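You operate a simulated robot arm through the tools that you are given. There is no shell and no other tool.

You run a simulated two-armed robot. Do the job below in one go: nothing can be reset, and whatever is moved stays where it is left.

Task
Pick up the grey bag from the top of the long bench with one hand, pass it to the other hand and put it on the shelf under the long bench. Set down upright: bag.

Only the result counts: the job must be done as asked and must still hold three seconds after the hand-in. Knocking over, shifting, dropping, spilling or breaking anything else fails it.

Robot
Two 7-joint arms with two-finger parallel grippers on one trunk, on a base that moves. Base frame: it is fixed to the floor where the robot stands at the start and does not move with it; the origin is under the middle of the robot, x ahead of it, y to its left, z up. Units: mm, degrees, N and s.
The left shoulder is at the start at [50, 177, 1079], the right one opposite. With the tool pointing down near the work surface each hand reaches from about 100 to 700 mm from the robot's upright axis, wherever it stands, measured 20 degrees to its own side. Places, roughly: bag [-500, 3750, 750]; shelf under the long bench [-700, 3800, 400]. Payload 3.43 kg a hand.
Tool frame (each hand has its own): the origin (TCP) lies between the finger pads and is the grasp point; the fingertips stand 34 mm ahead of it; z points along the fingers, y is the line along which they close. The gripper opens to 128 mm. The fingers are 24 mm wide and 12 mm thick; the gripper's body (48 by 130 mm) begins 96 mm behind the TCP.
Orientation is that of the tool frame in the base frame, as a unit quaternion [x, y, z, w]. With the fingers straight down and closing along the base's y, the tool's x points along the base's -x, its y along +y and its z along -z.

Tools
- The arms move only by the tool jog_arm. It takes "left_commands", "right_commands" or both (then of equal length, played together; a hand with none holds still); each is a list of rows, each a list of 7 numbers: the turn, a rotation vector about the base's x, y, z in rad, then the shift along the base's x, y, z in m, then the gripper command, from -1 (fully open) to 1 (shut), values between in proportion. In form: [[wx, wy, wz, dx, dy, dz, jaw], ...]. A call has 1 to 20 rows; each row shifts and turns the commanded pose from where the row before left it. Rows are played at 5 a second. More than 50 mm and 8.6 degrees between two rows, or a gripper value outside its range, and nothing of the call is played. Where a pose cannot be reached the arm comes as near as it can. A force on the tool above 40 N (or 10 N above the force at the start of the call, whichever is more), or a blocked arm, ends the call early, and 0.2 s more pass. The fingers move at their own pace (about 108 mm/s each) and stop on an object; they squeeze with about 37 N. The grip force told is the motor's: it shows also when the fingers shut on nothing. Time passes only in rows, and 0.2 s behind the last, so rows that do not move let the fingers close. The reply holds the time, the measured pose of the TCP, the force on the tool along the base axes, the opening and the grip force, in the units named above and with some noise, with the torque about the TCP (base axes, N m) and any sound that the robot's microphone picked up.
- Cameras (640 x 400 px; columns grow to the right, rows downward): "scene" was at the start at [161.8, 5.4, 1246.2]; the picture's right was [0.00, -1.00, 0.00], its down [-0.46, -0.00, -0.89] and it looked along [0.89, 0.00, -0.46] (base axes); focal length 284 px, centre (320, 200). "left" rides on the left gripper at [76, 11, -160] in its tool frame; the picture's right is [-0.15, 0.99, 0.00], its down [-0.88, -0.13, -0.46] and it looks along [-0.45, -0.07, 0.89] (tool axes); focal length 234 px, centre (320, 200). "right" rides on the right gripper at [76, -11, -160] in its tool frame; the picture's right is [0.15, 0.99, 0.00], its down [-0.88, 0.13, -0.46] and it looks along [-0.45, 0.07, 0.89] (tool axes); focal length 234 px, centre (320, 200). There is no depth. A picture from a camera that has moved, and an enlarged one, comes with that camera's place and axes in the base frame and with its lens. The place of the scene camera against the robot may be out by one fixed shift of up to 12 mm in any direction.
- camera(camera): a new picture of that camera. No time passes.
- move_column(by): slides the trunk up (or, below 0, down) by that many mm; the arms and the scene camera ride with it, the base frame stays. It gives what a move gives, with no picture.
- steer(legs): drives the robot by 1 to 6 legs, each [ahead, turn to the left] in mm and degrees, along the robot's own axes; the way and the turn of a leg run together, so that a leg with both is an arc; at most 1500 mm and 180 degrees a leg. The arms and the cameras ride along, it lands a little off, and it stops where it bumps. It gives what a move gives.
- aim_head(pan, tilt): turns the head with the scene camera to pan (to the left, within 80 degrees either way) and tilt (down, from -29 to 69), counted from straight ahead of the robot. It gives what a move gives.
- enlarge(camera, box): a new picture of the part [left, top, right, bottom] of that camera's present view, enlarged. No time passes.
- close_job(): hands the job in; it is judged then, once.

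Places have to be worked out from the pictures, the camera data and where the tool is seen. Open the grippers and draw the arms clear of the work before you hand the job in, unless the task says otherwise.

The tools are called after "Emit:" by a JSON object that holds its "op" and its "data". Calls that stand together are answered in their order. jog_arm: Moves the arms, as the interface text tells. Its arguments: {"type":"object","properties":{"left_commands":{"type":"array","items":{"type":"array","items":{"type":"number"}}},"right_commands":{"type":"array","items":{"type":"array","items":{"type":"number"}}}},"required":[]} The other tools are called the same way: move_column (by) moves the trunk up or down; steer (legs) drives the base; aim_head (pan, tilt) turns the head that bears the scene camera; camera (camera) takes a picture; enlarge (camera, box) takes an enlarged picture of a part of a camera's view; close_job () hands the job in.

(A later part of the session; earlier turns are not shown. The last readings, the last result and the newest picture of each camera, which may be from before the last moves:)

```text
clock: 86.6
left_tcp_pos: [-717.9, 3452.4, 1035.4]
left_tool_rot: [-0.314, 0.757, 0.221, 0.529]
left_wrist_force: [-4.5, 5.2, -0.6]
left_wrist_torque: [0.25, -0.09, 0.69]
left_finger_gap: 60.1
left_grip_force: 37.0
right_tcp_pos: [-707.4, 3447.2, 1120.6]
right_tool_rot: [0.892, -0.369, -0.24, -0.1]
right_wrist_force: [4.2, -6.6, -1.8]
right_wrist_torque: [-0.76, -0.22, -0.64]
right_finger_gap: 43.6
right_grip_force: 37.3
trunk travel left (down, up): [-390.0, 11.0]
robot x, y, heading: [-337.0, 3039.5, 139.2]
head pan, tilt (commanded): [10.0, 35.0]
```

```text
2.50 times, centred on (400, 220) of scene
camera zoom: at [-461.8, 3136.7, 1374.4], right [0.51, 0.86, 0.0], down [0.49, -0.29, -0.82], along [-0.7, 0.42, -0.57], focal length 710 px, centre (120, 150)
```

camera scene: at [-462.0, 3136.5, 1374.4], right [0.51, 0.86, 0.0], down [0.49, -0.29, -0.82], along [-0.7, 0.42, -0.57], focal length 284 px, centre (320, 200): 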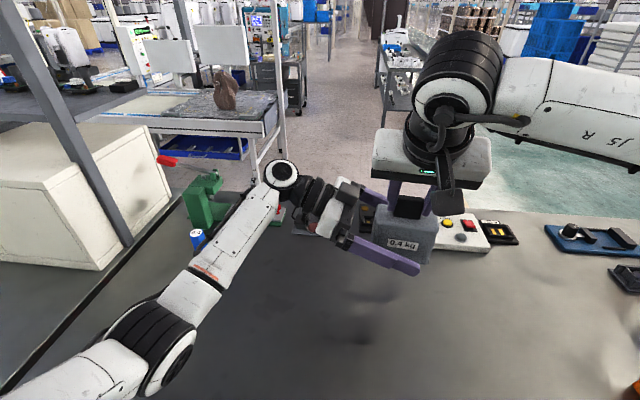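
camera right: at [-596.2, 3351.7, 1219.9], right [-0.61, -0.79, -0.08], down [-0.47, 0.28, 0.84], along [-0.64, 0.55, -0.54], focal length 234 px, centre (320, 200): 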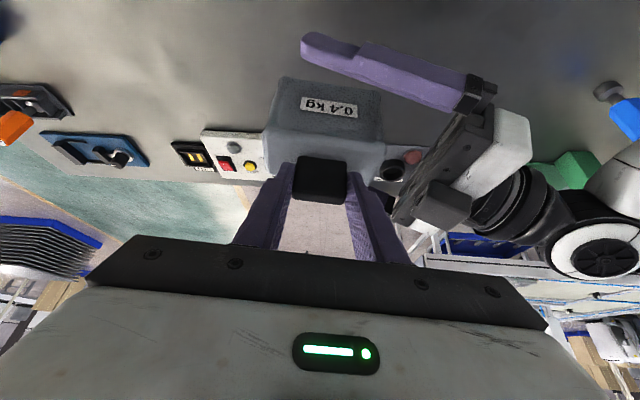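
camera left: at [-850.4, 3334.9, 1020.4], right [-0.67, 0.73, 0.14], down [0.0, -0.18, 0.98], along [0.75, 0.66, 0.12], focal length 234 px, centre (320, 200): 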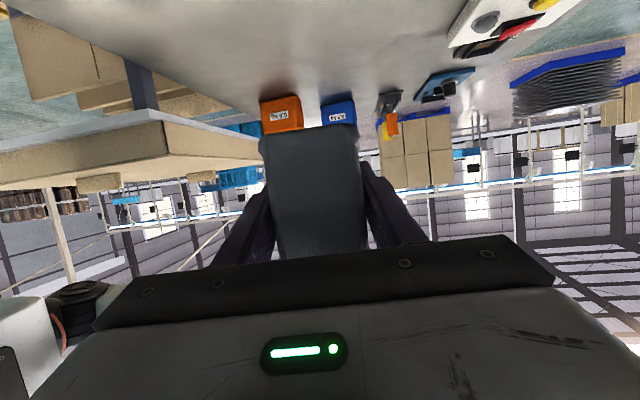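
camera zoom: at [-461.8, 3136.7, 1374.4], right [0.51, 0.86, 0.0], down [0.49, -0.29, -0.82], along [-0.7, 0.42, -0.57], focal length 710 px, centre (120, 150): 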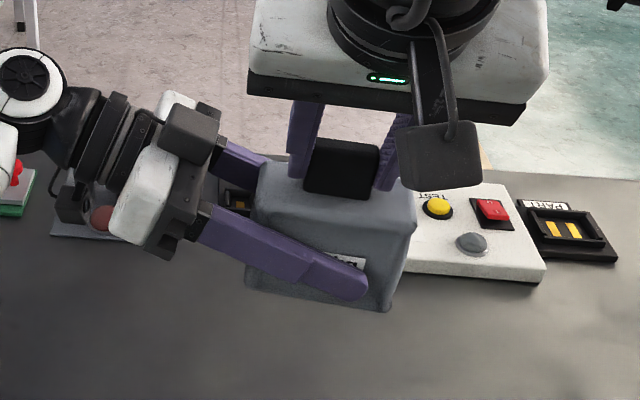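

Left holds at 60 mm with 37 N. I now open the right gripper partly (to ~80 mm) and back it off upward along its own axis.

Emit:
{"op": "jog_arm", "data": {"left_commands": [[0, 0, 0, 0, 0, 0, 1], [0, 0, 0, 0, 0, 0, 1], [0, 0, 0, 0, 0, 0, 1], [0, 0, 0, 0, 0, 0, 1]], "right_commands": [[0, 0, 0, 0, 0, 0, 0.1], [0, 0, 0, 0, 0, 0, -0.1], [0, 0, 0, 0, 0, 0, -0.25], [0, 0, 0, 0, 0, 0, -0.25]]}}

Emit:
{"op": "camera", "data": {"camera": "right"}}

Emit:
{"op": "enlarge", "data": {"camera": "scene", "box": [300, 140, 500, 300]}}

```text
clock: 87.6
left_tcp_pos: [-717.5, 3452.3, 1036.8]
left_tool_rot: [-0.314, 0.756, 0.221, 0.53]
left_wrist_force: [0.4, 0.5, -0.4]
left_wrist_torque: [0.04, 0.01, 0.01]
left_finger_gap: 60.2
left_grip_force: 37.1
right_tcp_pos: [-706.2, 3446.6, 1119.3]
right_tool_rot: [0.893, -0.368, -0.24, -0.1]
right_wrist_force: [1.1, 0.6, 0.2]
right_wrist_torque: [0.0, -0.03, 0.03]
right_finger_gap: 80.0
right_grip_force: 0.1
trunk travel left (down, up): [-390.0, 11.0]
robot x, y, heading: [-332.2, 3040.5, 139.0]
head pan, tilt (commanded): [10.0, 35.0]
```

```text
taken
camera right: at [-596.0, 3351.9, 1219.9], right [-0.61, -0.79, -0.08], down [-0.47, 0.28, 0.84], along [-0.64, 0.55, -0.54], focal length 234 px, centre (320, 200)
```

right: 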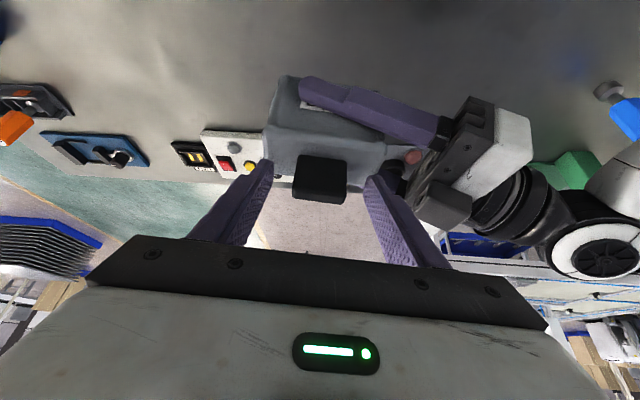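

```text
2.50 times, centred on (400, 220) of scene
camera zoom: at [-461.8, 3136.7, 1374.4], right [0.51, 0.86, 0.0], down [0.49, -0.29, -0.82], along [-0.7, 0.42, -0.57], focal length 710 px, centre (120, 150)
```

zoom: 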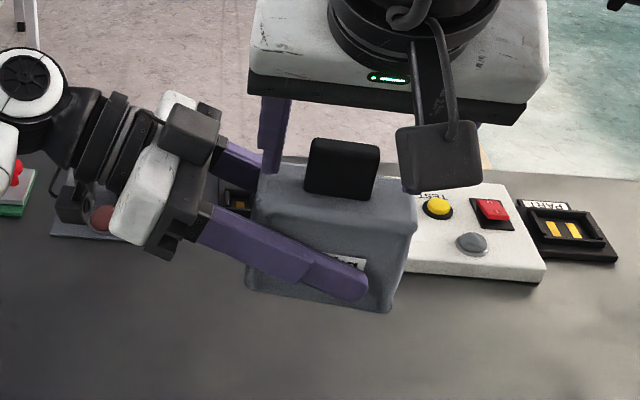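

Right released (0 N on it), and the bag stays in the left gripper. I withdraw the right hand up and back, then away to the right.

Emit:
{"op": "jog_arm", "data": {"right_commands": [[0, 0, 0, 0.0071, -0.0071, 0.0173, -0.25], [0, 0, 0, 0.0106, -0.0106, 0.026, -0.25], [0, 0, 0, 0.0106, -0.0106, 0.026, -0.25], [0, 0, 0, 0.0106, -0.0106, 0.026, -0.25], [0, 0, 0, 0.026, 0.0302, 0.01, -0.25], [0, 0, 0, 0.026, 0.0302, 0.01, -0.25], [0, 0, 0, 0.026, 0.0302, 0.01, -0.25], [0, 0, 0, 0.026, 0.0302, 0.01, -0.25], [0, 0, 0, 0, 0, 0, -0.25]]}}

Emit:
{"op": "camera", "data": {"camera": "scene"}}

Emit:
{"op": "camera", "data": {"camera": "left"}}

```text
clock: 89.6
left_tcp_pos: [-717.0, 3452.3, 1037.0]
left_tool_rot: [-0.315, 0.756, 0.221, 0.529]
left_wrist_force: [0.2, 0.1, 0.1]
left_wrist_torque: [-0.01, 0.0, -0.01]
left_finger_gap: 60.0
left_grip_force: 36.3
right_tcp_pos: [-562.8, 3529.3, 1256.2]
right_tool_rot: [0.893, -0.368, -0.24, -0.1]
right_wrist_force: [0.1, 0.3, 1.0]
right_wrist_torque: [0.02, -0.01, 0.01]
right_finger_gap: 80.1
right_grip_force: 0.0
trunk travel left (down, up): [-390.0, 11.0]
robot x, y, heading: [-331.9, 3039.2, 139.3]
head pan, tilt (commanded): [10.0, 35.0]
```

```text
taken
camera scene: at [-462.2, 3136.5, 1374.4], right [0.51, 0.86, 0.0], down [0.49, -0.29, -0.82], along [-0.7, 0.42, -0.57], focal length 284 px, centre (320, 200)
```

scene: 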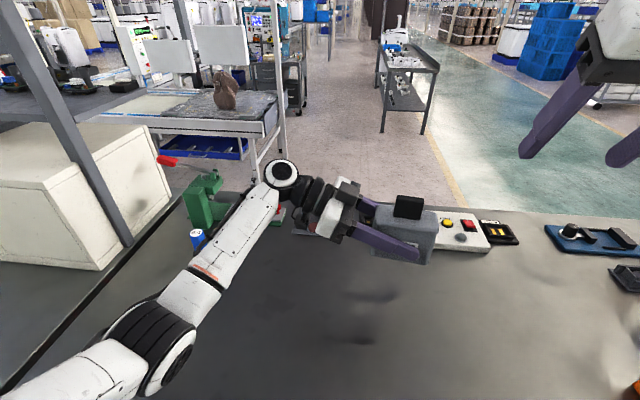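

```text
taken
camera left: at [-850.3, 3334.8, 1020.3], right [-0.67, 0.73, 0.14], down [0.0, -0.18, 0.98], along [0.75, 0.65, 0.12], focal length 234 px, centre (320, 200)
```

left: 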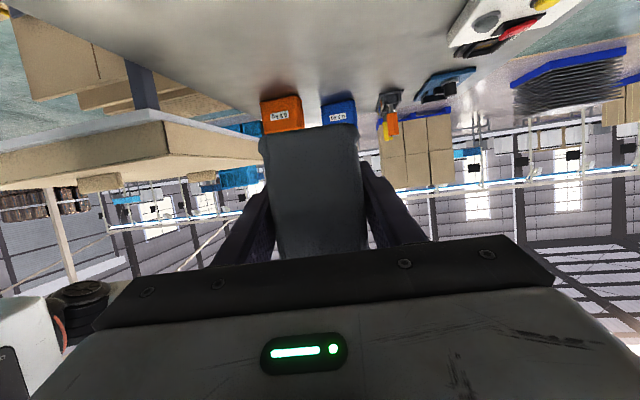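

The bag is held upright by the left hand alone. I raise the right arm well up and out of the way, then back the robot away from the bench by about 600 mm.

Emit:
{"op": "jog_arm", "data": {"right_commands": [[0, 0, 0, 0, 0, 0.04, -1], [0, 0, 0, 0, 0, 0.04, -1], [0, 0, 0, 0, 0, 0.04, -1], [0, 0, 0, 0, 0, 0.04, -1], [0, 0, 0, 0, 0, 0.04, -1], [0, 0, 0, 0, 0, 0, -1]]}}

Emit:
{"op": "steer", "data": {"legs": [[-600, 0]]}}

Emit:
{"op": "aim_head", "data": {"pan": 0, "tilt": 35}}

Emit:
{"op": "camera", "data": {"camera": "scene"}}

Emit:
{"op": "aim_head", "data": {"pan": -70, "tilt": 25}}

Emit:
{"op": "camera", "data": {"camera": "scene"}}

```text
clock: 91.0
left_tcp_pos: [-716.7, 3452.2, 1036.3]
left_tool_rot: [-0.314, 0.756, 0.22, 0.53]
left_wrist_force: [0.0, -0.2, -1.3]
left_wrist_torque: [0.0, 0.02, 0.0]
left_finger_gap: 59.8
left_grip_force: 37.2
right_tcp_pos: [-562.9, 3532.0, 1454.7]
right_tool_rot: [0.892, -0.369, -0.24, -0.101]
right_wrist_force: [0.5, 0.7, -0.8]
right_wrist_torque: [0.02, 0.0, -0.01]
right_finger_gap: 127.7
right_grip_force: 0.0
trunk travel left (down, up): [-390.0, 11.0]
robot x, y, heading: [-333.8, 3043.6, 139.1]
head pan, tilt (commanded): [10.0, 35.0]
```

```text
clock: 94.4
left_tcp_pos: [-268.7, 3065.8, 1037.0]
left_tool_rot: [-0.312, 0.757, 0.22, 0.53]
left_wrist_force: [-0.5, -0.3, -0.9]
left_wrist_torque: [0.02, 0.05, -0.02]
left_finger_gap: 59.9
left_grip_force: 36.4
right_tcp_pos: [-113.0, 3144.1, 1457.1]
right_tool_rot: [0.891, -0.371, -0.241, -0.101]
right_wrist_force: [-0.6, -1.0, -0.3]
right_wrist_torque: [-0.01, 0.05, -0.02]
right_finger_gap: 128.0
right_grip_force: 0.1
trunk travel left (down, up): [-390.0, 11.0]
robot x, y, heading: [110.2, 2653.6, 138.9]
head pan, tilt (commanded): [10.0, 35.0]
```

```text
clock: 95.1
left_tcp_pos: [-269.4, 3065.4, 1036.0]
left_tool_rot: [-0.314, 0.757, 0.22, 0.528]
left_wrist_force: [-0.1, -0.3, -0.3]
left_wrist_torque: [-0.02, 0.0, 0.02]
left_finger_gap: 59.7
left_grip_force: 37.2
right_tcp_pos: [-114.1, 3143.9, 1455.9]
right_tool_rot: [0.892, -0.37, -0.24, -0.1]
right_wrist_force: [0.1, 1.2, 0.4]
right_wrist_torque: [-0.02, -0.03, 0.01]
right_finger_gap: 127.9
right_grip_force: 0.0
trunk travel left (down, up): [-390.0, 11.0]
robot x, y, heading: [115.5, 2656.9, 139.1]
head pan, tilt (commanded): [0.0, 35.0]
```

```text
taken
camera scene: at [-5.7, 2761.3, 1374.4], right [0.66, 0.75, 0.0], down [0.43, -0.38, -0.82], along [-0.62, 0.54, -0.57], focal length 284 px, centre (320, 200)
```

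scene: 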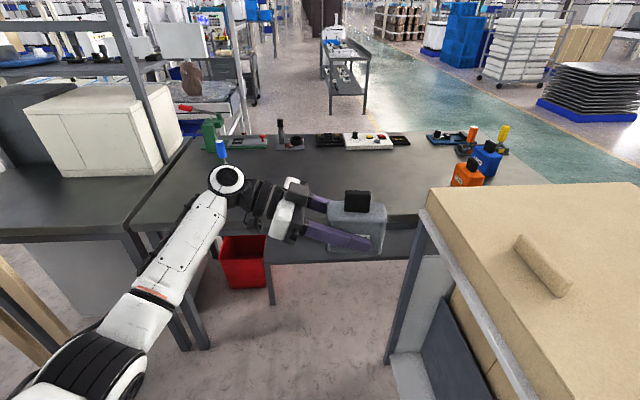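

```text
clock: 96.5
left_tcp_pos: [-269.6, 3064.9, 1036.7]
left_tool_rot: [-0.312, 0.757, 0.219, 0.53]
left_wrist_force: [0.4, 0.6, 0.0]
left_wrist_torque: [-0.01, 0.01, 0.0]
left_finger_gap: 59.7
left_grip_force: 36.9
right_tcp_pos: [-113.3, 3144.5, 1455.7]
right_tool_rot: [0.892, -0.37, -0.24, -0.101]
right_wrist_force: [0.9, -0.1, -0.4]
right_wrist_torque: [-0.01, -0.01, -0.02]
right_finger_gap: 128.2
right_grip_force: 0.1
trunk travel left (down, up): [-390.0, 11.0]
robot x, y, heading: [115.4, 2651.0, 139.0]
head pan, tilt (commanded): [-70.0, 25.0]
```

```text
taken
camera scene: at [93.9, 2789.4, 1390.2], right [0.93, -0.36, 0.0], down [-0.15, -0.39, -0.91], along [0.33, 0.85, -0.42], focal length 284 px, centre (320, 200)
```

scene: 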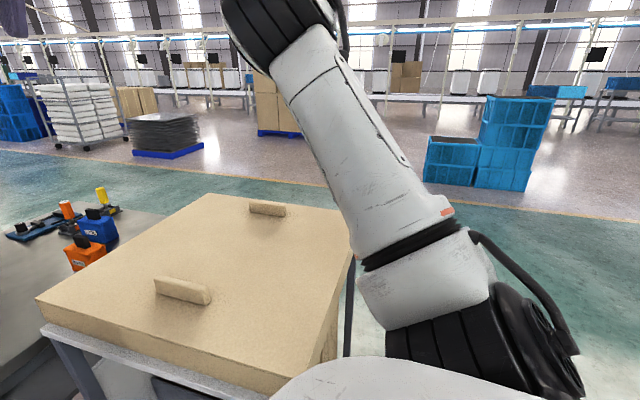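

Robot is at (115, 2653); the right elbow would hang near the rack if I lower the trunk here. I shift the robot about 120 mm left in the aisle (turn left, forward, turn back, reverse), keeping the bag high.

Emit:
{"op": "steer", "data": {"legs": [[0, 20], [350, 0], [0, -20], [-260, 0]]}}

Emit:
{"op": "aim_head", "data": {"pan": 5, "tilt": 35}}

Emit:
{"op": "camera", "data": {"camera": "scene"}}

```text
clock: 102.5
left_tcp_pos: [-410.2, 3025.2, 1036.4]
left_tool_rot: [-0.312, 0.757, 0.22, 0.53]
left_wrist_force: [1.0, -0.2, -3.4]
left_wrist_torque: [-0.03, 0.04, 0.01]
left_finger_gap: 59.6
left_grip_force: 36.7
right_tcp_pos: [-254.0, 3103.6, 1455.7]
right_tool_rot: [0.891, -0.371, -0.241, -0.1]
right_wrist_force: [0.4, -0.2, -0.2]
right_wrist_torque: [0.02, 0.01, 0.02]
right_finger_gap: 127.9
right_grip_force: 0.0
trunk travel left (down, up): [-390.0, 11.0]
robot x, y, heading: [-29.7, 2612.5, 138.5]
head pan, tilt (commanded): [-70.0, 25.0]
```

```text
clock: 103.9
left_tcp_pos: [-409.6, 3023.8, 1037.3]
left_tool_rot: [-0.312, 0.757, 0.219, 0.531]
left_wrist_force: [-0.1, -0.4, -3.7]
left_wrist_torque: [0.0, 0.04, 0.02]
left_finger_gap: 59.6
left_grip_force: 37.2
right_tcp_pos: [-255.0, 3103.7, 1455.5]
right_tool_rot: [0.891, -0.372, -0.24, -0.101]
right_wrist_force: [0.4, 0.0, -0.6]
right_wrist_torque: [0.01, -0.03, 0.0]
right_finger_gap: 128.0
right_grip_force: 0.1
trunk travel left (down, up): [-390.0, 11.0]
robot x, y, heading: [-30.5, 2612.7, 138.9]
head pan, tilt (commanded): [5.0, 35.0]
```

```text
taken
camera scene: at [-151.7, 2714.8, 1374.4], right [0.59, 0.81, 0.0], down [0.46, -0.34, -0.82], along [-0.66, 0.48, -0.57], focal length 284 px, centre (320, 200)
```

scene: 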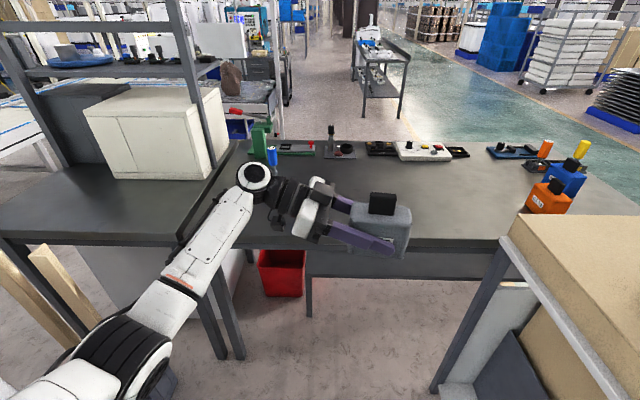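

The bag's weight (−3.7 N) shows on the left wrist and the robot is now about 65 mm left of its first lane. I back up another 150 mm and turn the left tool about the vertical so that it points forward, keeping the bag upright.

Emit:
{"op": "steer", "data": {"legs": [[-150, 0]]}}

Emit:
{"op": "jog_arm", "data": {"left_commands": [[0, 0, 0.1333, -0.0101, 0.0161, 0, 1], [0, 0, 0.1333, -0.0126, 0.013, 0, 1], [0, 0, 0.1333, -0.0145, 0.0097, 0, 1], [0, 0, 0.1333, -0.0159, 0.0059, 0, 1], [0, 0, 0.1333, -0.0169, 0.0022, 0, 1], [0, 0, 0.1333, -0.0175, -0.0018, 0, 1], [0, 0, 0.1333, -0.0173, -0.0056, 0, 1], [0, 0, 0.1333, -0.0168, -0.0095, 0, 1], [0, 0, 0.1333, -0.0158, -0.0133, 0, 1], [0, 0, 0.1333, -0.0142, -0.0168, 0, 1], [0, 0, 0.1333, -0.0121, -0.0202, 0, 1], [0, 0, 0, 0, 0, 0, 1]]}}

Emit:
{"op": "camera", "data": {"camera": "scene"}}

Emit:
{"op": "camera", "data": {"camera": "left"}}

```text
clock: 105.3
left_tcp_pos: [-299.6, 2931.2, 1037.3]
left_tool_rot: [-0.31, 0.758, 0.218, 0.531]
left_wrist_force: [0.0, -0.1, -3.8]
left_wrist_torque: [-0.02, 0.05, 0.01]
left_finger_gap: 59.8
left_grip_force: 36.6
right_tcp_pos: [-143.6, 3008.9, 1455.8]
right_tool_rot: [0.89, -0.373, -0.24, -0.101]
right_wrist_force: [-0.3, 0.9, 0.9]
right_wrist_torque: [0.03, 0.01, -0.01]
right_finger_gap: 127.8
right_grip_force: 0.1
trunk travel left (down, up): [-390.0, 11.0]
robot x, y, heading: [78.9, 2516.9, 138.9]
head pan, tilt (commanded): [5.0, 35.0]
```

```text
clock: 107.9
left_tcp_pos: [-464.7, 2908.8, 1036.9]
left_tool_rot: [0.739, -0.354, -0.517, -0.247]
left_wrist_force: [0.0, -0.7, -3.5]
left_wrist_torque: [-0.01, -0.01, -0.01]
left_finger_gap: 59.9
left_grip_force: 36.8
right_tcp_pos: [-144.0, 3009.9, 1455.1]
right_tool_rot: [0.891, -0.373, -0.24, -0.101]
right_wrist_force: [0.2, 0.3, 0.1]
right_wrist_torque: [-0.02, -0.02, 0.01]
right_finger_gap: 127.9
right_grip_force: 0.1
trunk travel left (down, up): [-390.0, 11.0]
robot x, y, heading: [83.1, 2519.5, 138.5]
head pan, tilt (commanded): [5.0, 35.0]
```

```text
taken
camera scene: at [-43.3, 2620.0, 1374.4], right [0.59, 0.8, 0.0], down [0.46, -0.34, -0.82], along [-0.66, 0.49, -0.57], focal length 284 px, centre (320, 200)
```

scene: 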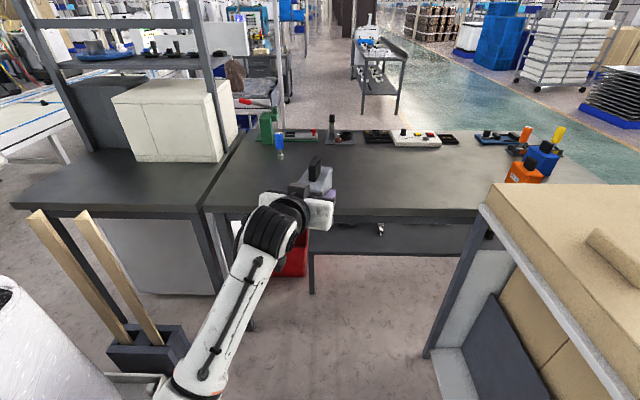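

```text
taken
camera left: at [-363.4, 2765.2, 1020.0], right [-0.8, -0.58, 0.14], down [0.18, -0.02, 0.98], along [-0.57, 0.81, 0.12], focal length 234 px, centre (320, 200)
```

left: 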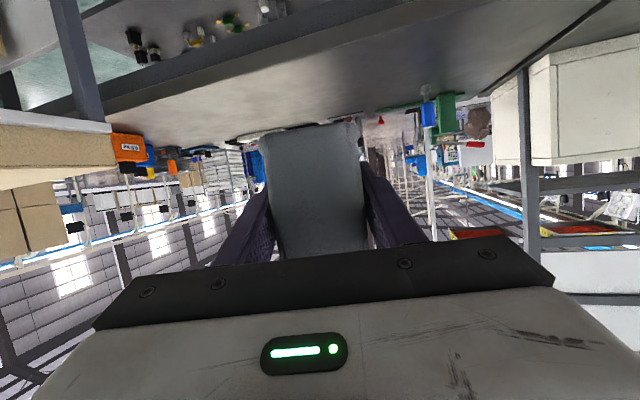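

The tool now points forward with the bag upright, and the left elbow is clear. I lower the trunk by 340 mm and look at the shelf.

Emit:
{"op": "move_column", "data": {"by": -340}}

Emit:
{"op": "aim_head", "data": {"pan": 0, "tilt": 20}}

Emit:
{"op": "camera", "data": {"camera": "scene"}}

Emit:
{"op": "enlarge", "data": {"camera": "scene", "box": [180, 190, 420, 340]}}

```text
clock: 111.2
left_tcp_pos: [-464.1, 2909.3, 695.9]
left_tool_rot: [0.739, -0.355, -0.517, -0.247]
left_wrist_force: [0.9, -0.8, -3.1]
left_wrist_torque: [-0.01, -0.03, -0.01]
left_finger_gap: 59.9
left_grip_force: 37.5
right_tcp_pos: [-144.5, 3010.6, 1115.6]
right_tool_rot: [0.891, -0.372, -0.241, -0.101]
right_wrist_force: [-1.1, 0.4, -0.3]
right_wrist_torque: [0.0, -0.02, -0.03]
right_finger_gap: 128.1
right_grip_force: 0.1
trunk travel left (down, up): [-50.0, 351.0]
robot x, y, heading: [84.5, 2517.9, 138.7]
head pan, tilt (commanded): [5.0, 35.0]
```

```text
clock: 112.0
left_tcp_pos: [-463.6, 2910.7, 694.6]
left_tool_rot: [0.739, -0.355, -0.516, -0.248]
left_wrist_force: [-0.2, 1.3, -4.0]
left_wrist_torque: [-0.01, 0.03, -0.02]
left_finger_gap: 59.7
left_grip_force: 37.6
right_tcp_pos: [-143.1, 3010.6, 1114.2]
right_tool_rot: [0.89, -0.374, -0.239, -0.101]
right_wrist_force: [0.2, -0.2, 0.5]
right_wrist_torque: [-0.02, 0.0, 0.01]
right_finger_gap: 128.1
right_grip_force: 0.0
trunk travel left (down, up): [-50.0, 351.0]
robot x, y, heading: [78.9, 2516.6, 138.6]
head pan, tilt (commanded): [0.0, 20.0]
```

```text
taken
camera scene: at [-42.0, 2629.1, 1058.2], right [0.66, 0.75, 0.0], down [0.26, -0.23, -0.94], along [-0.7, 0.62, -0.34], focal length 284 px, centre (320, 200)
```

scene: 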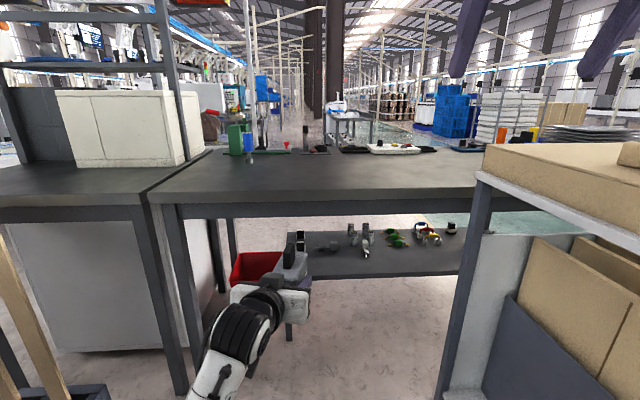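

```text
2.67 times, centred on (300, 265) of scene
camera zoom: at [-42.0, 2629.1, 1058.2], right [0.66, 0.75, 0.0], down [0.26, -0.23, -0.94], along [-0.7, 0.62, -0.34], focal length 757 px, centre (373, 27)
```

zoom: 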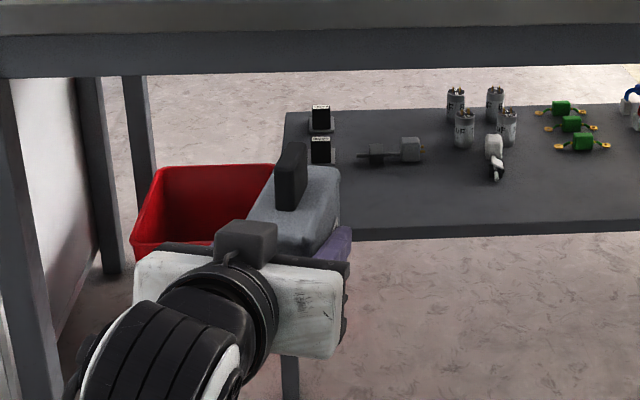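

The shelf view is clear: front strip (depth ≈240–420 mm behind the bench front) left of centre is empty; black boxes and connector sit further back. I lower the left hand about 245 mm here in free space so that the bag is at shelf-hover height.

Emit:
{"op": "jog_arm", "data": {"left_commands": [[0, 0, 0, 0, 0, -0.041, 1], [0, 0, 0, 0, 0, -0.041, 1], [0, 0, 0, 0, 0, -0.041, 1], [0, 0, 0, 0, 0, -0.041, 1], [0, 0, 0, 0, 0, -0.041, 1], [0, 0, 0, 0, 0, -0.04, 1], [0, 0, 0, 0, 0, 0, 1]]}}

Emit:
{"op": "aim_head", "data": {"pan": 10, "tilt": 40}}

Emit:
{"op": "camera", "data": {"camera": "scene"}}

Emit:
{"op": "camera", "data": {"camera": "left"}}

```text
clock: 113.6
left_tcp_pos: [-464.7, 2910.0, 451.4]
left_tool_rot: [0.739, -0.356, -0.516, -0.247]
left_wrist_force: [-0.9, 0.4, -3.9]
left_wrist_torque: [0.0, -0.01, -0.02]
left_finger_gap: 59.7
left_grip_force: 37.0
right_tcp_pos: [-144.4, 3008.8, 1115.3]
right_tool_rot: [0.891, -0.372, -0.24, -0.101]
right_wrist_force: [0.4, -0.1, -0.5]
right_wrist_torque: [0.01, -0.03, -0.01]
right_finger_gap: 127.8
right_grip_force: 0.1
trunk travel left (down, up): [-50.0, 351.0]
robot x, y, heading: [80.8, 2516.6, 138.5]
head pan, tilt (commanded): [0.0, 20.0]
```

```text
clock: 114.4
left_tcp_pos: [-464.5, 2909.0, 451.0]
left_tool_rot: [0.739, -0.355, -0.516, -0.248]
left_wrist_force: [0.2, -1.4, -3.7]
left_wrist_torque: [0.02, -0.03, 0.01]
left_finger_gap: 59.7
left_grip_force: 36.8
right_tcp_pos: [-145.6, 3009.7, 1116.1]
right_tool_rot: [0.891, -0.372, -0.239, -0.101]
right_wrist_force: [-0.5, 0.5, 0.2]
right_wrist_torque: [-0.01, -0.02, 0.05]
right_finger_gap: 127.8
right_grip_force: 0.0
trunk travel left (down, up): [-50.0, 351.0]
robot x, y, heading: [83.6, 2513.7, 138.4]
head pan, tilt (commanded): [10.0, 40.0]
```

```text
taken
camera scene: at [-44.7, 2611.9, 1026.9], right [0.52, 0.85, 0.0], down [0.55, -0.34, -0.77], along [-0.65, 0.4, -0.64], focal length 284 px, centre (320, 200)
```

scene: 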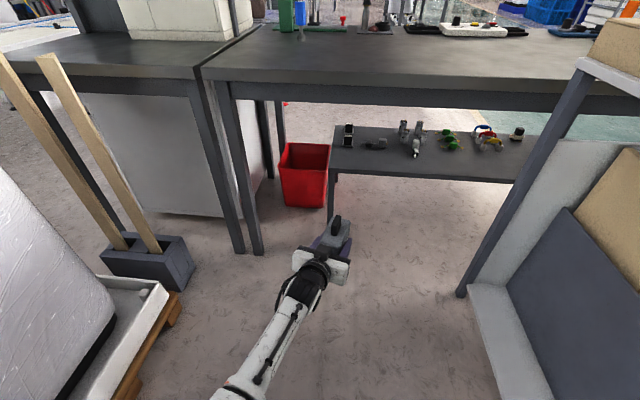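

```text
taken
camera left: at [-363.7, 2765.1, 435.0], right [-0.8, -0.58, 0.14], down [0.18, -0.02, 0.98], along [-0.57, 0.82, 0.12], focal length 234 px, centre (320, 200)
```

left: 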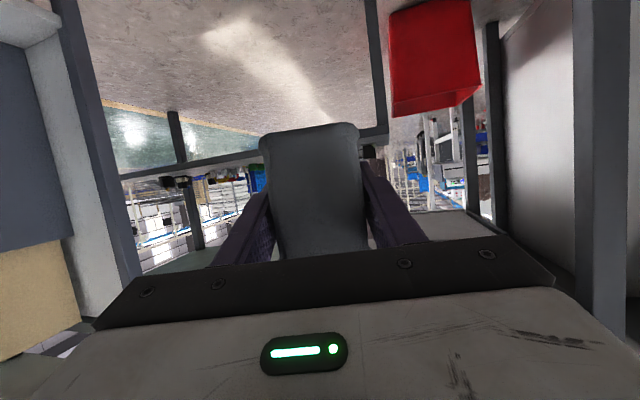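

The hand with bag hangs freely in front of the bench. I enlarge the left camera view to gauge the shelf edge height relative to the bag's bottom.

Emit:
{"op": "enlarge", "data": {"camera": "left", "box": [90, 60, 430, 260]}}

Emit:
{"op": "enlarge", "data": {"camera": "scene", "box": [250, 90, 550, 290]}}

```text
1.88 times, centred on (260, 160) of left
camera zoom: at [-363.7, 2765.1, 435.0], right [-0.8, -0.58, 0.14], down [0.18, -0.02, 0.98], along [-0.57, 0.82, 0.12], focal length 441 px, centre (433, 275)
```

zoom: 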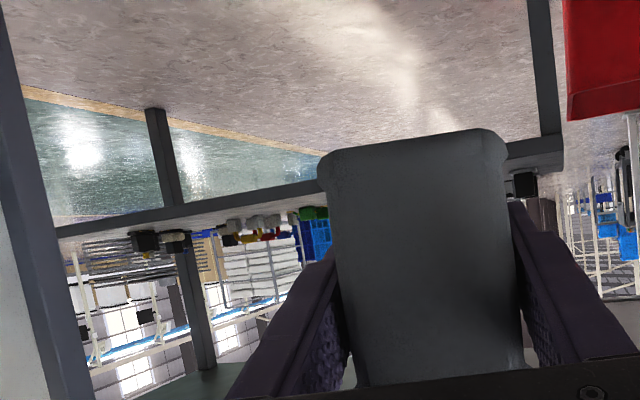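

```text
2.00 times, centred on (400, 190) of scene
camera zoom: at [-44.7, 2611.9, 1026.9], right [0.52, 0.85, 0.0], down [0.55, -0.34, -0.77], along [-0.65, 0.4, -0.64], focal length 568 px, centre (160, 220)
```

zoom: 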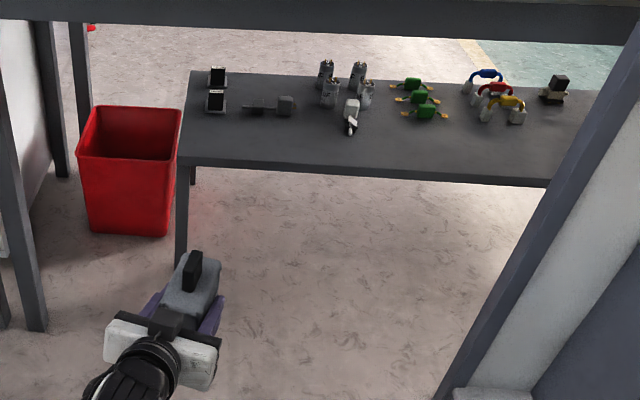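

Combining both cameras, the shelf top is near z≈364 with its front-left corner near (-863, 3155); the bag bottom is at about z≈406, so it clears the edge. I shift the hand 40 mm to the right and drive forward 380 mm in a first stage.

Emit:
{"op": "jog_arm", "data": {"left_commands": [[0, 0, 0, 0.013, 0.015, 0, 1], [0, 0, 0, 0.013, 0.015, 0, 1], [0, 0, 0, 0, 0, 0, 1]]}}

Emit:
{"op": "steer", "data": {"legs": [[380, 0]]}}

Emit:
{"op": "aim_head", "data": {"pan": 5, "tilt": 45}}

Emit:
{"op": "camera", "data": {"camera": "scene"}}

Emit:
{"op": "camera", "data": {"camera": "left"}}

```text
clock: 115.2
left_tcp_pos: [-497.4, 2871.9, 415.7]
left_tool_rot: [0.741, -0.375, -0.528, -0.177]
left_wrist_force: [0.2, 0.4, -3.8]
left_wrist_torque: [-0.02, -0.01, -0.01]
left_finger_gap: 59.8
left_grip_force: 37.0
right_tcp_pos: [-145.0, 3009.1, 1115.2]
right_tool_rot: [0.891, -0.373, -0.24, -0.101]
right_wrist_force: [0.2, 0.1, 1.0]
right_wrist_torque: [-0.02, 0.01, 0.01]
right_finger_gap: 128.0
right_grip_force: 0.1
trunk travel left (down, up): [-50.0, 351.0]
robot x, y, heading: [81.7, 2516.3, 138.6]
head pan, tilt (commanded): [10.0, 40.0]
stopped in row 3 (left hand): the arm was blocked; the commanded pose is now the measured one
```

```text
clock: 117.6
left_tcp_pos: [-777.7, 3125.8, 416.4]
left_tool_rot: [0.738, -0.378, -0.529, -0.18]
left_wrist_force: [0.2, 0.5, -4.3]
left_wrist_torque: [-0.03, -0.01, -0.01]
left_finger_gap: 60.2
left_grip_force: 36.8
right_tcp_pos: [-425.4, 3260.5, 1115.8]
right_tool_rot: [0.89, -0.374, -0.239, -0.102]
right_wrist_force: [0.1, 0.2, 0.7]
right_wrist_torque: [0.03, 0.0, 0.01]
right_finger_gap: 128.2
right_grip_force: 0.1
trunk travel left (down, up): [-50.0, 351.0]
robot x, y, heading: [-201.5, 2770.6, 138.5]
head pan, tilt (commanded): [10.0, 40.0]
```

```text
clock: 118.2
left_tcp_pos: [-777.8, 3122.9, 415.1]
left_tool_rot: [0.739, -0.378, -0.529, -0.18]
left_wrist_force: [-0.6, -0.6, -4.3]
left_wrist_torque: [-0.03, 0.01, -0.03]
left_finger_gap: 60.0
left_grip_force: 37.0
right_tcp_pos: [-426.1, 3259.5, 1116.1]
right_tool_rot: [0.89, -0.374, -0.24, -0.102]
right_wrist_force: [-0.2, 0.3, 0.3]
right_wrist_torque: [0.01, -0.01, 0.0]
right_finger_gap: 128.1
right_grip_force: 0.1
trunk travel left (down, up): [-50.0, 351.0]
robot x, y, heading: [-205.0, 2763.6, 138.5]
head pan, tilt (commanded): [5.0, 45.0]
```

```text
taken
camera scene: at [-320.1, 2866.2, 1019.6], right [0.6, 0.8, 0.0], down [0.57, -0.42, -0.71], along [-0.57, 0.42, -0.71], focal length 284 px, centre (320, 200)
```

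scene: 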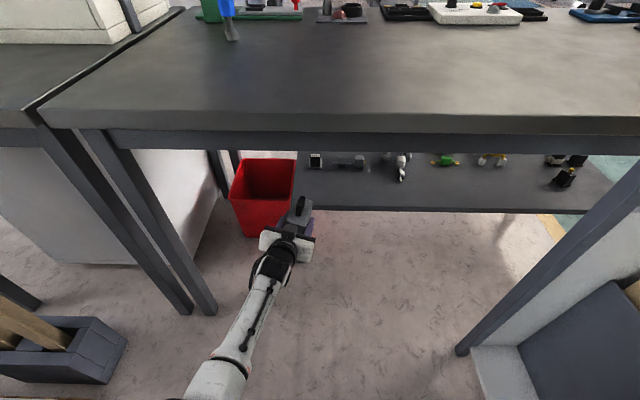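

```text
taken
camera left: at [-672.0, 2981.8, 408.0], right [-0.76, -0.59, 0.27], down [0.25, 0.11, 0.96], along [-0.6, 0.8, 0.07], focal length 234 px, centre (320, 200)
```

left: 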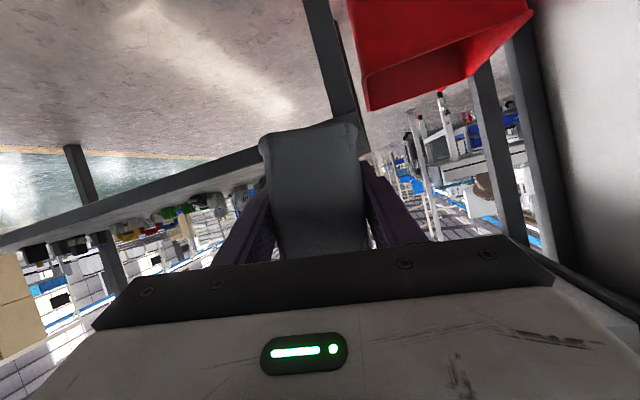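

The sideways shift was blocked (left elbow near my leg), leaving the hand lower (z≈415) and rolled about 8°; it is still short of the shelf edge. I raise the hand 55 mm and remove the roll before doing anything else.

Emit:
{"op": "jog_arm", "data": {"left_commands": [[0, 0, 0, 0, 0, 0.02, 1], [0.0603, -0.0359, 0.0248, 0, 0, 0.02, 1], [0.0603, -0.0359, 0.0248, 0, 0, 0.018, 1], [0, 0, 0, 0, 0, 0, 1]]}}

Emit:
{"op": "camera", "data": {"camera": "scene"}}

Emit:
{"op": "camera", "data": {"camera": "left"}}

```text
clock: 119.2
left_tcp_pos: [-776.7, 3124.6, 472.9]
left_tool_rot: [0.755, -0.319, -0.528, -0.224]
left_wrist_force: [-0.4, 0.0, -3.4]
left_wrist_torque: [0.03, 0.03, 0.0]
left_finger_gap: 59.9
left_grip_force: 36.5
right_tcp_pos: [-426.3, 3260.0, 1115.2]
right_tool_rot: [0.89, -0.374, -0.24, -0.101]
right_wrist_force: [-0.7, -0.2, -0.2]
right_wrist_torque: [0.0, 0.02, 0.02]
right_finger_gap: 127.9
right_grip_force: 0.1
trunk travel left (down, up): [-50.0, 351.0]
robot x, y, heading: [-199.9, 2760.7, 138.4]
head pan, tilt (commanded): [5.0, 45.0]
```

```text
taken
camera scene: at [-320.0, 2866.2, 1019.6], right [0.6, 0.8, 0.0], down [0.57, -0.42, -0.71], along [-0.57, 0.42, -0.71], focal length 284 px, centre (320, 200)
```

scene: 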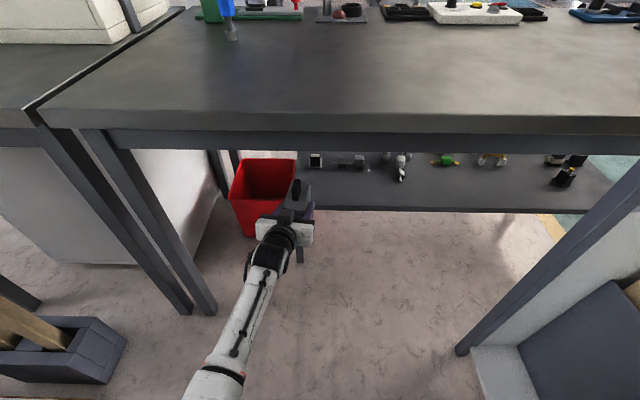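

```text
taken
camera left: at [-663.3, 2989.9, 457.8], right [-0.75, -0.65, 0.14], down [0.18, 0.0, 0.98], along [-0.64, 0.76, 0.12], focal length 234 px, centre (320, 200)
```

left: 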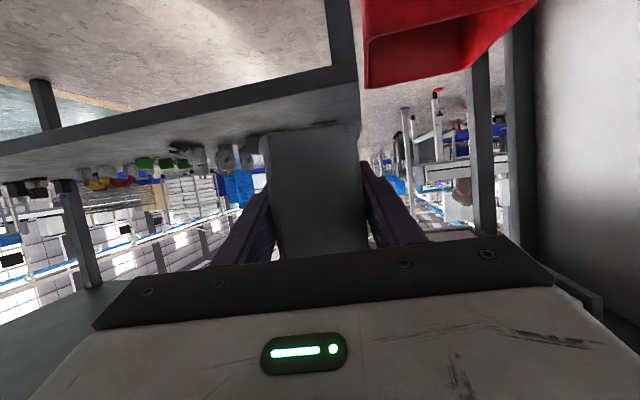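

Orientation is restored and the bag is at z≈428 (bottom). The shelf's left end lines up with the bag's left edge, so I turn the robot 7° right to swing the bag about 80 mm inward, still in front of the shelf edge.

Emit:
{"op": "steer", "data": {"legs": [[0, -7]]}}

Emit:
{"op": "camera", "data": {"camera": "left"}}

Emit:
{"op": "camera", "data": {"camera": "scene"}}

```text
clock: 120.2
left_tcp_pos: [-728.0, 3191.4, 474.2]
left_tool_rot: [0.733, -0.366, -0.513, -0.256]
left_wrist_force: [0.2, 0.0, -4.2]
left_wrist_torque: [-0.06, -0.04, 0.03]
left_finger_gap: 59.8
left_grip_force: 36.9
right_tcp_pos: [-363.1, 3284.7, 1114.8]
right_tool_rot: [0.865, -0.428, -0.233, -0.117]
right_wrist_force: [0.3, 0.5, -0.4]
right_wrist_torque: [-0.01, 0.01, -0.03]
right_finger_gap: 127.9
right_grip_force: 0.1
trunk travel left (down, up): [-50.0, 351.0]
robot x, y, heading: [-200.4, 2766.1, 131.1]
head pan, tilt (commanded): [5.0, 45.0]
```

```text
taken
camera left: at [-632.6, 3044.4, 457.8], right [-0.82, -0.56, 0.14], down [0.18, -0.02, 0.98], along [-0.54, 0.83, 0.12], focal length 234 px, centre (320, 200)
```

left: 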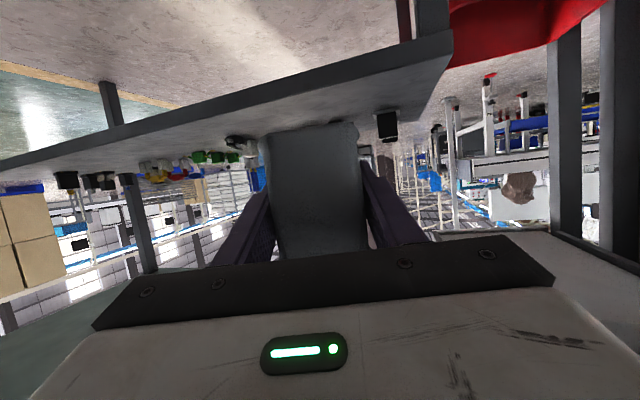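

```text
taken
camera scene: at [-307.5, 2879.9, 1019.6], right [0.69, 0.72, 0.0], down [0.51, -0.49, -0.71], along [-0.51, 0.49, -0.71], focal length 284 px, centre (320, 200)
```

scene: 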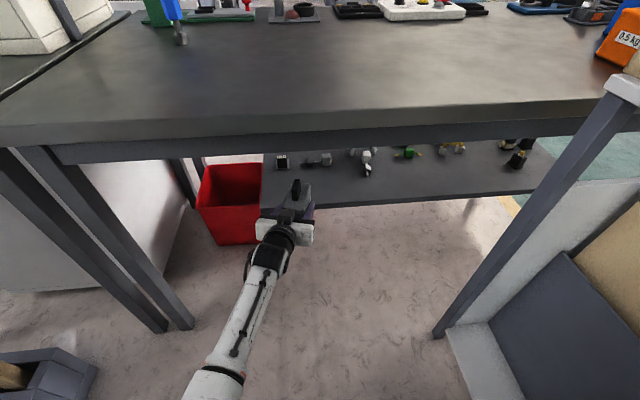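

The bag is now about 116 mm right of the shelf's left end, with its leading end roughly 20 mm short of the edge and 65 mm above it; the black box and connector are well behind. I drive forward 160 mm to bring it over the shelf.

Emit:
{"op": "steer", "data": {"legs": [[160, 0]]}}

Emit:
{"op": "camera", "data": {"camera": "left"}}

Emit:
{"op": "camera", "data": {"camera": "scene"}}

```text
clock: 121.6
left_tcp_pos: [-832.5, 3308.6, 473.6]
left_tool_rot: [0.734, -0.365, -0.512, -0.255]
left_wrist_force: [0.3, 0.0, -3.2]
left_wrist_torque: [-0.02, 0.0, 0.02]
left_finger_gap: 59.9
left_grip_force: 36.6
right_tcp_pos: [-467.6, 3402.6, 1116.1]
right_tool_rot: [0.866, -0.428, -0.233, -0.117]
right_wrist_force: [1.2, -1.2, 0.3]
right_wrist_torque: [0.0, -0.03, -0.05]
right_finger_gap: 128.0
right_grip_force: 0.0
trunk travel left (down, up): [-50.0, 351.0]
robot x, y, heading: [-308.0, 2880.8, 131.3]
head pan, tilt (commanded): [5.0, 45.0]
```

```text
taken
camera left: at [-736.8, 3161.8, 457.6], right [-0.82, -0.56, 0.14], down [0.18, -0.02, 0.98], along [-0.54, 0.83, 0.12], focal length 234 px, centre (320, 200)
```

left: 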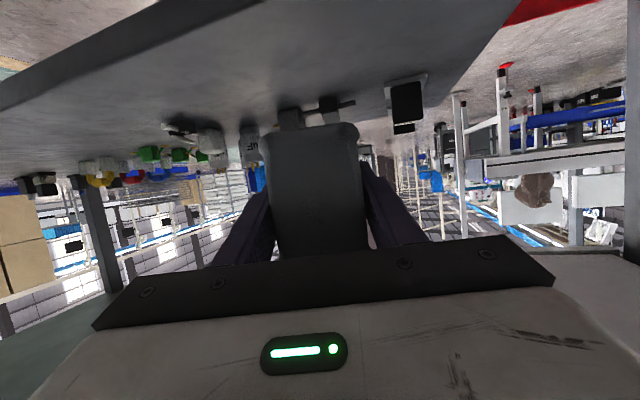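

```text
taken
camera scene: at [-411.6, 2997.7, 1019.6], right [0.69, 0.72, 0.0], down [0.51, -0.49, -0.71], along [-0.51, 0.49, -0.71], focal length 284 px, centre (320, 200)
```

scene: 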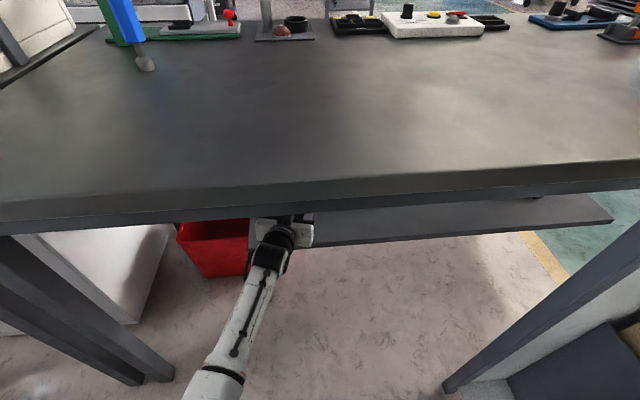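

The bag is over the shelf with its body about 33–133 mm behind the front edge, 136 mm right of the shelf's left end, and >80 mm clear of the other items. I lower it 45 mm first.

Emit:
{"op": "jog_arm", "data": {"left_commands": [[0, 0, 0, 0, 0, -0.015, 1], [0, 0, 0, 0, 0, -0.015, 1], [0, 0, 0, 0, 0, -0.015, 1], [0, 0, 0, 0, 0, 0, 1]]}}

Emit:
{"op": "camera", "data": {"camera": "left"}}

```text
clock: 122.6
left_tcp_pos: [-839.2, 3297.4, 419.0]
left_tool_rot: [0.736, -0.369, -0.512, -0.245]
left_wrist_force: [-0.1, -0.9, -3.1]
left_wrist_torque: [0.0, 0.01, 0.01]
left_finger_gap: 59.9
left_grip_force: 37.6
right_tcp_pos: [-467.6, 3401.6, 1115.8]
right_tool_rot: [0.866, -0.427, -0.233, -0.117]
right_wrist_force: [-0.2, -0.8, -0.5]
right_wrist_torque: [0.02, 0.03, 0.0]
right_finger_gap: 128.2
right_grip_force: 0.1
trunk travel left (down, up): [-50.0, 351.0]
robot x, y, heading: [-304.5, 2884.2, 131.4]
head pan, tilt (commanded): [5.0, 45.0]
```

```text
taken
camera left: at [-742.2, 3150.1, 404.8], right [-0.82, -0.56, 0.16], down [0.19, 0.0, 0.98], along [-0.55, 0.83, 0.1], focal length 234 px, centre (320, 200)
```

left: 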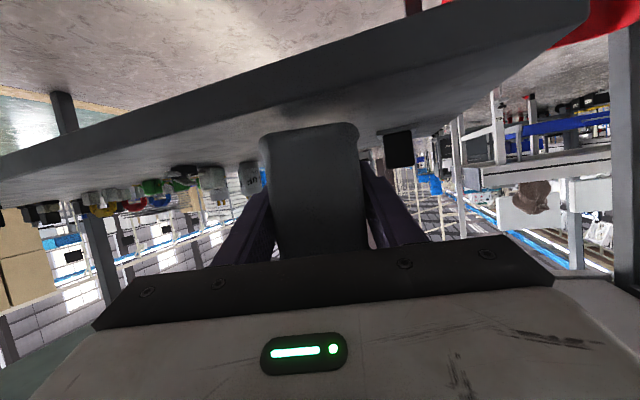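

There was some drift (to z≈419) as the elbow comes near my leg; no contact with the shelf yet (−3.1 N). I extend the arm 30 mm forward at the same height to free the elbow, keeping the bag well short of the items behind.

Emit:
{"op": "jog_arm", "data": {"left_commands": [[0, 0, 0, -0.007, 0.0073, 0.003, 1], [0, 0, 0, -0.007, 0.0073, 0.002, 1], [0, 0, 0, -0.007, 0.0073, 0, 1], [0, 0, 0, 0, 0, 0, 1]]}}

Emit:
{"op": "camera", "data": {"camera": "left"}}

```text
clock: 123.6
left_tcp_pos: [-854.7, 3330.8, 432.4]
left_tool_rot: [0.734, -0.364, -0.513, -0.255]
left_wrist_force: [0.1, -0.4, -3.5]
left_wrist_torque: [0.01, -0.05, 0.01]
left_finger_gap: 59.9
left_grip_force: 37.1
right_tcp_pos: [-468.9, 3401.8, 1116.0]
right_tool_rot: [0.866, -0.427, -0.233, -0.116]
right_wrist_force: [-0.8, -0.3, 0.7]
right_wrist_torque: [0.02, 0.0, -0.01]
right_finger_gap: 128.1
right_grip_force: 0.0
trunk travel left (down, up): [-50.0, 351.0]
robot x, y, heading: [-307.9, 2880.1, 131.4]
head pan, tilt (commanded): [5.0, 45.0]
```

```text
taken
camera left: at [-757.1, 3183.6, 417.1], right [-0.82, -0.56, 0.14], down [0.18, -0.02, 0.98], along [-0.54, 0.83, 0.12], focal length 234 px, centre (320, 200)
```

left: 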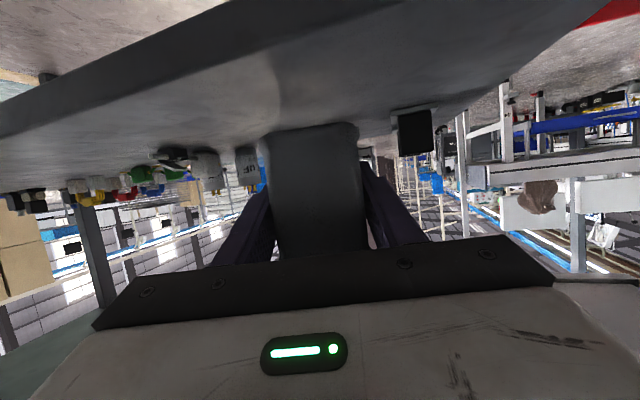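

Tracking is exact again (432 mm) and the bag is 64–164 mm behind the front edge. I lower in small steps, extending slightly, and watch the wrist force for contact.

Emit:
{"op": "jog_arm", "data": {"left_commands": [[0, 0, 0, -0.002, 0.002, -0.006, 1], [0, 0, 0, -0.002, 0.002, -0.006, 1], [0, 0, 0, 0, 0, 0, 1]]}}

Emit:
{"op": "camera", "data": {"camera": "left"}}

```text
clock: 124.4
left_tcp_pos: [-858.4, 3333.5, 421.8]
left_tool_rot: [0.734, -0.365, -0.513, -0.255]
left_wrist_force: [0.0, 0.4, -3.8]
left_wrist_torque: [-0.01, -0.02, 0.01]
left_finger_gap: 59.7
left_grip_force: 36.6
right_tcp_pos: [-468.4, 3401.6, 1115.6]
right_tool_rot: [0.866, -0.428, -0.233, -0.116]
right_wrist_force: [0.2, 0.6, 0.2]
right_wrist_torque: [-0.01, 0.0, 0.03]
right_finger_gap: 128.0
right_grip_force: 0.2
trunk travel left (down, up): [-50.0, 351.0]
robot x, y, heading: [-310.9, 2882.8, 131.7]
head pan, tilt (commanded): [5.0, 45.0]
```

```text
taken
camera left: at [-761.5, 3187.3, 405.2], right [-0.82, -0.56, 0.14], down [0.18, -0.02, 0.98], along [-0.54, 0.83, 0.12], focal length 234 px, centre (320, 200)
```

left: 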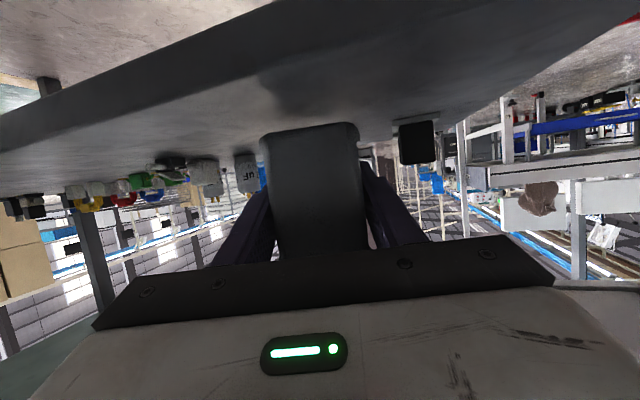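

No contact yet (−3.8 N), bag bottom is near 378. I lower another 8 mm.

Emit:
{"op": "jog_arm", "data": {"left_commands": [[0, 0, 0, -0.001, 0.001, -0.004, 1], [0, 0, 0, -0.001, 0.001, -0.004, 1], [0, 0, 0, 0, 0, 0, 1]]}}

Emit:
{"op": "enlarge", "data": {"camera": "left", "box": [200, 60, 460, 220]}}

```text
clock: 125.2
left_tcp_pos: [-859.0, 3336.8, 413.0]
left_tool_rot: [0.734, -0.365, -0.513, -0.255]
left_wrist_force: [-0.7, 0.3, -4.3]
left_wrist_torque: [-0.02, -0.05, -0.01]
left_finger_gap: 59.7
left_grip_force: 36.7
right_tcp_pos: [-467.5, 3401.7, 1115.3]
right_tool_rot: [0.866, -0.428, -0.232, -0.116]
right_wrist_force: [0.7, -0.9, 0.3]
right_wrist_torque: [0.0, -0.02, -0.05]
right_finger_gap: 128.1
right_grip_force: 0.2
trunk travel left (down, up): [-50.0, 351.0]
robot x, y, heading: [-305.8, 2884.7, 131.6]
head pan, tilt (commanded): [5.0, 45.0]
```

```text
2.46 times, centred on (330, 140) of left
camera zoom: at [-763.0, 3189.3, 397.1], right [-0.82, -0.56, 0.14], down [0.18, -0.02, 0.98], along [-0.54, 0.83, 0.12], focal length 576 px, centre (295, 348)
```

zoom: 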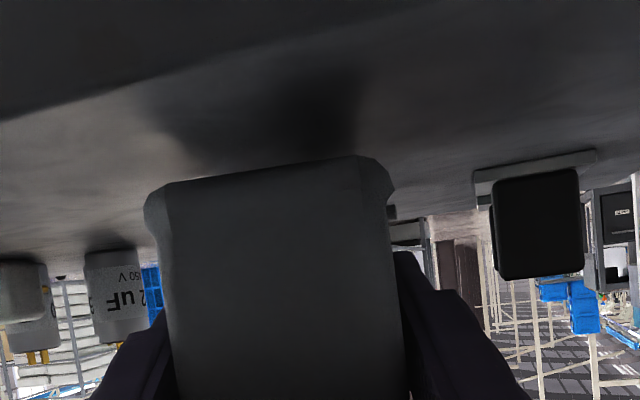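

Still hanging free (−4.3 N). I continue lowering in 5 mm steps.

Emit:
{"op": "jog_arm", "data": {"left_commands": [[0, 0, 0, -0.001, 0.001, -0.005, 1], [0, 0, 0, 0, 0, 0, 1]]}}

Emit:
{"op": "jog_arm", "data": {"left_commands": [[0, 0, 0, -0.001, 0.001, -0.005, 1], [0, 0, 0, 0, 0, 0, 1]]}}

Emit:
{"op": "enlarge", "data": {"camera": "left", "box": [200, 60, 460, 220]}}

```text
clock: 125.8
left_tcp_pos: [-859.5, 3337.7, 407.4]
left_tool_rot: [0.734, -0.365, -0.513, -0.255]
left_wrist_force: [0.5, -0.1, -3.3]
left_wrist_torque: [-0.01, -0.02, 0.0]
left_finger_gap: 59.7
left_grip_force: 36.9
right_tcp_pos: [-467.0, 3402.2, 1115.8]
right_tool_rot: [0.865, -0.428, -0.234, -0.117]
right_wrist_force: [0.5, -0.4, 0.2]
right_wrist_torque: [0.02, -0.01, -0.01]
right_finger_gap: 128.2
right_grip_force: 0.0
trunk travel left (down, up): [-50.0, 351.0]
robot x, y, heading: [-309.6, 2882.2, 131.6]
head pan, tilt (commanded): [5.0, 45.0]
```

```text
clock: 126.4
left_tcp_pos: [-861.5, 3337.7, 402.4]
left_tool_rot: [0.734, -0.365, -0.513, -0.255]
left_wrist_force: [0.7, -0.8, -3.9]
left_wrist_torque: [0.01, 0.01, -0.01]
left_finger_gap: 59.7
left_grip_force: 37.1
right_tcp_pos: [-467.1, 3402.2, 1116.1]
right_tool_rot: [0.865, -0.428, -0.234, -0.116]
right_wrist_force: [-0.8, 0.0, -1.2]
right_wrist_torque: [0.01, -0.01, 0.01]
right_finger_gap: 127.8
right_grip_force: 0.1
trunk travel left (down, up): [-50.0, 351.0]
robot x, y, heading: [-305.8, 2883.5, 131.5]
head pan, tilt (commanded): [5.0, 45.0]
```

```text
2.46 times, centred on (330, 140) of left
camera zoom: at [-764.9, 3191.4, 387.1], right [-0.82, -0.56, 0.14], down [0.18, -0.02, 0.98], along [-0.54, 0.83, 0.12], focal length 576 px, centre (295, 348)
```

zoom: 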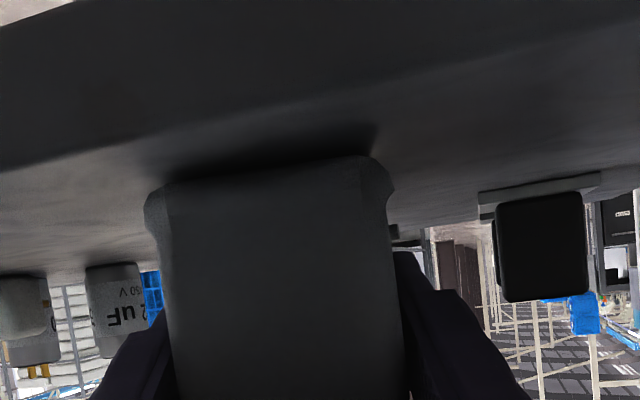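

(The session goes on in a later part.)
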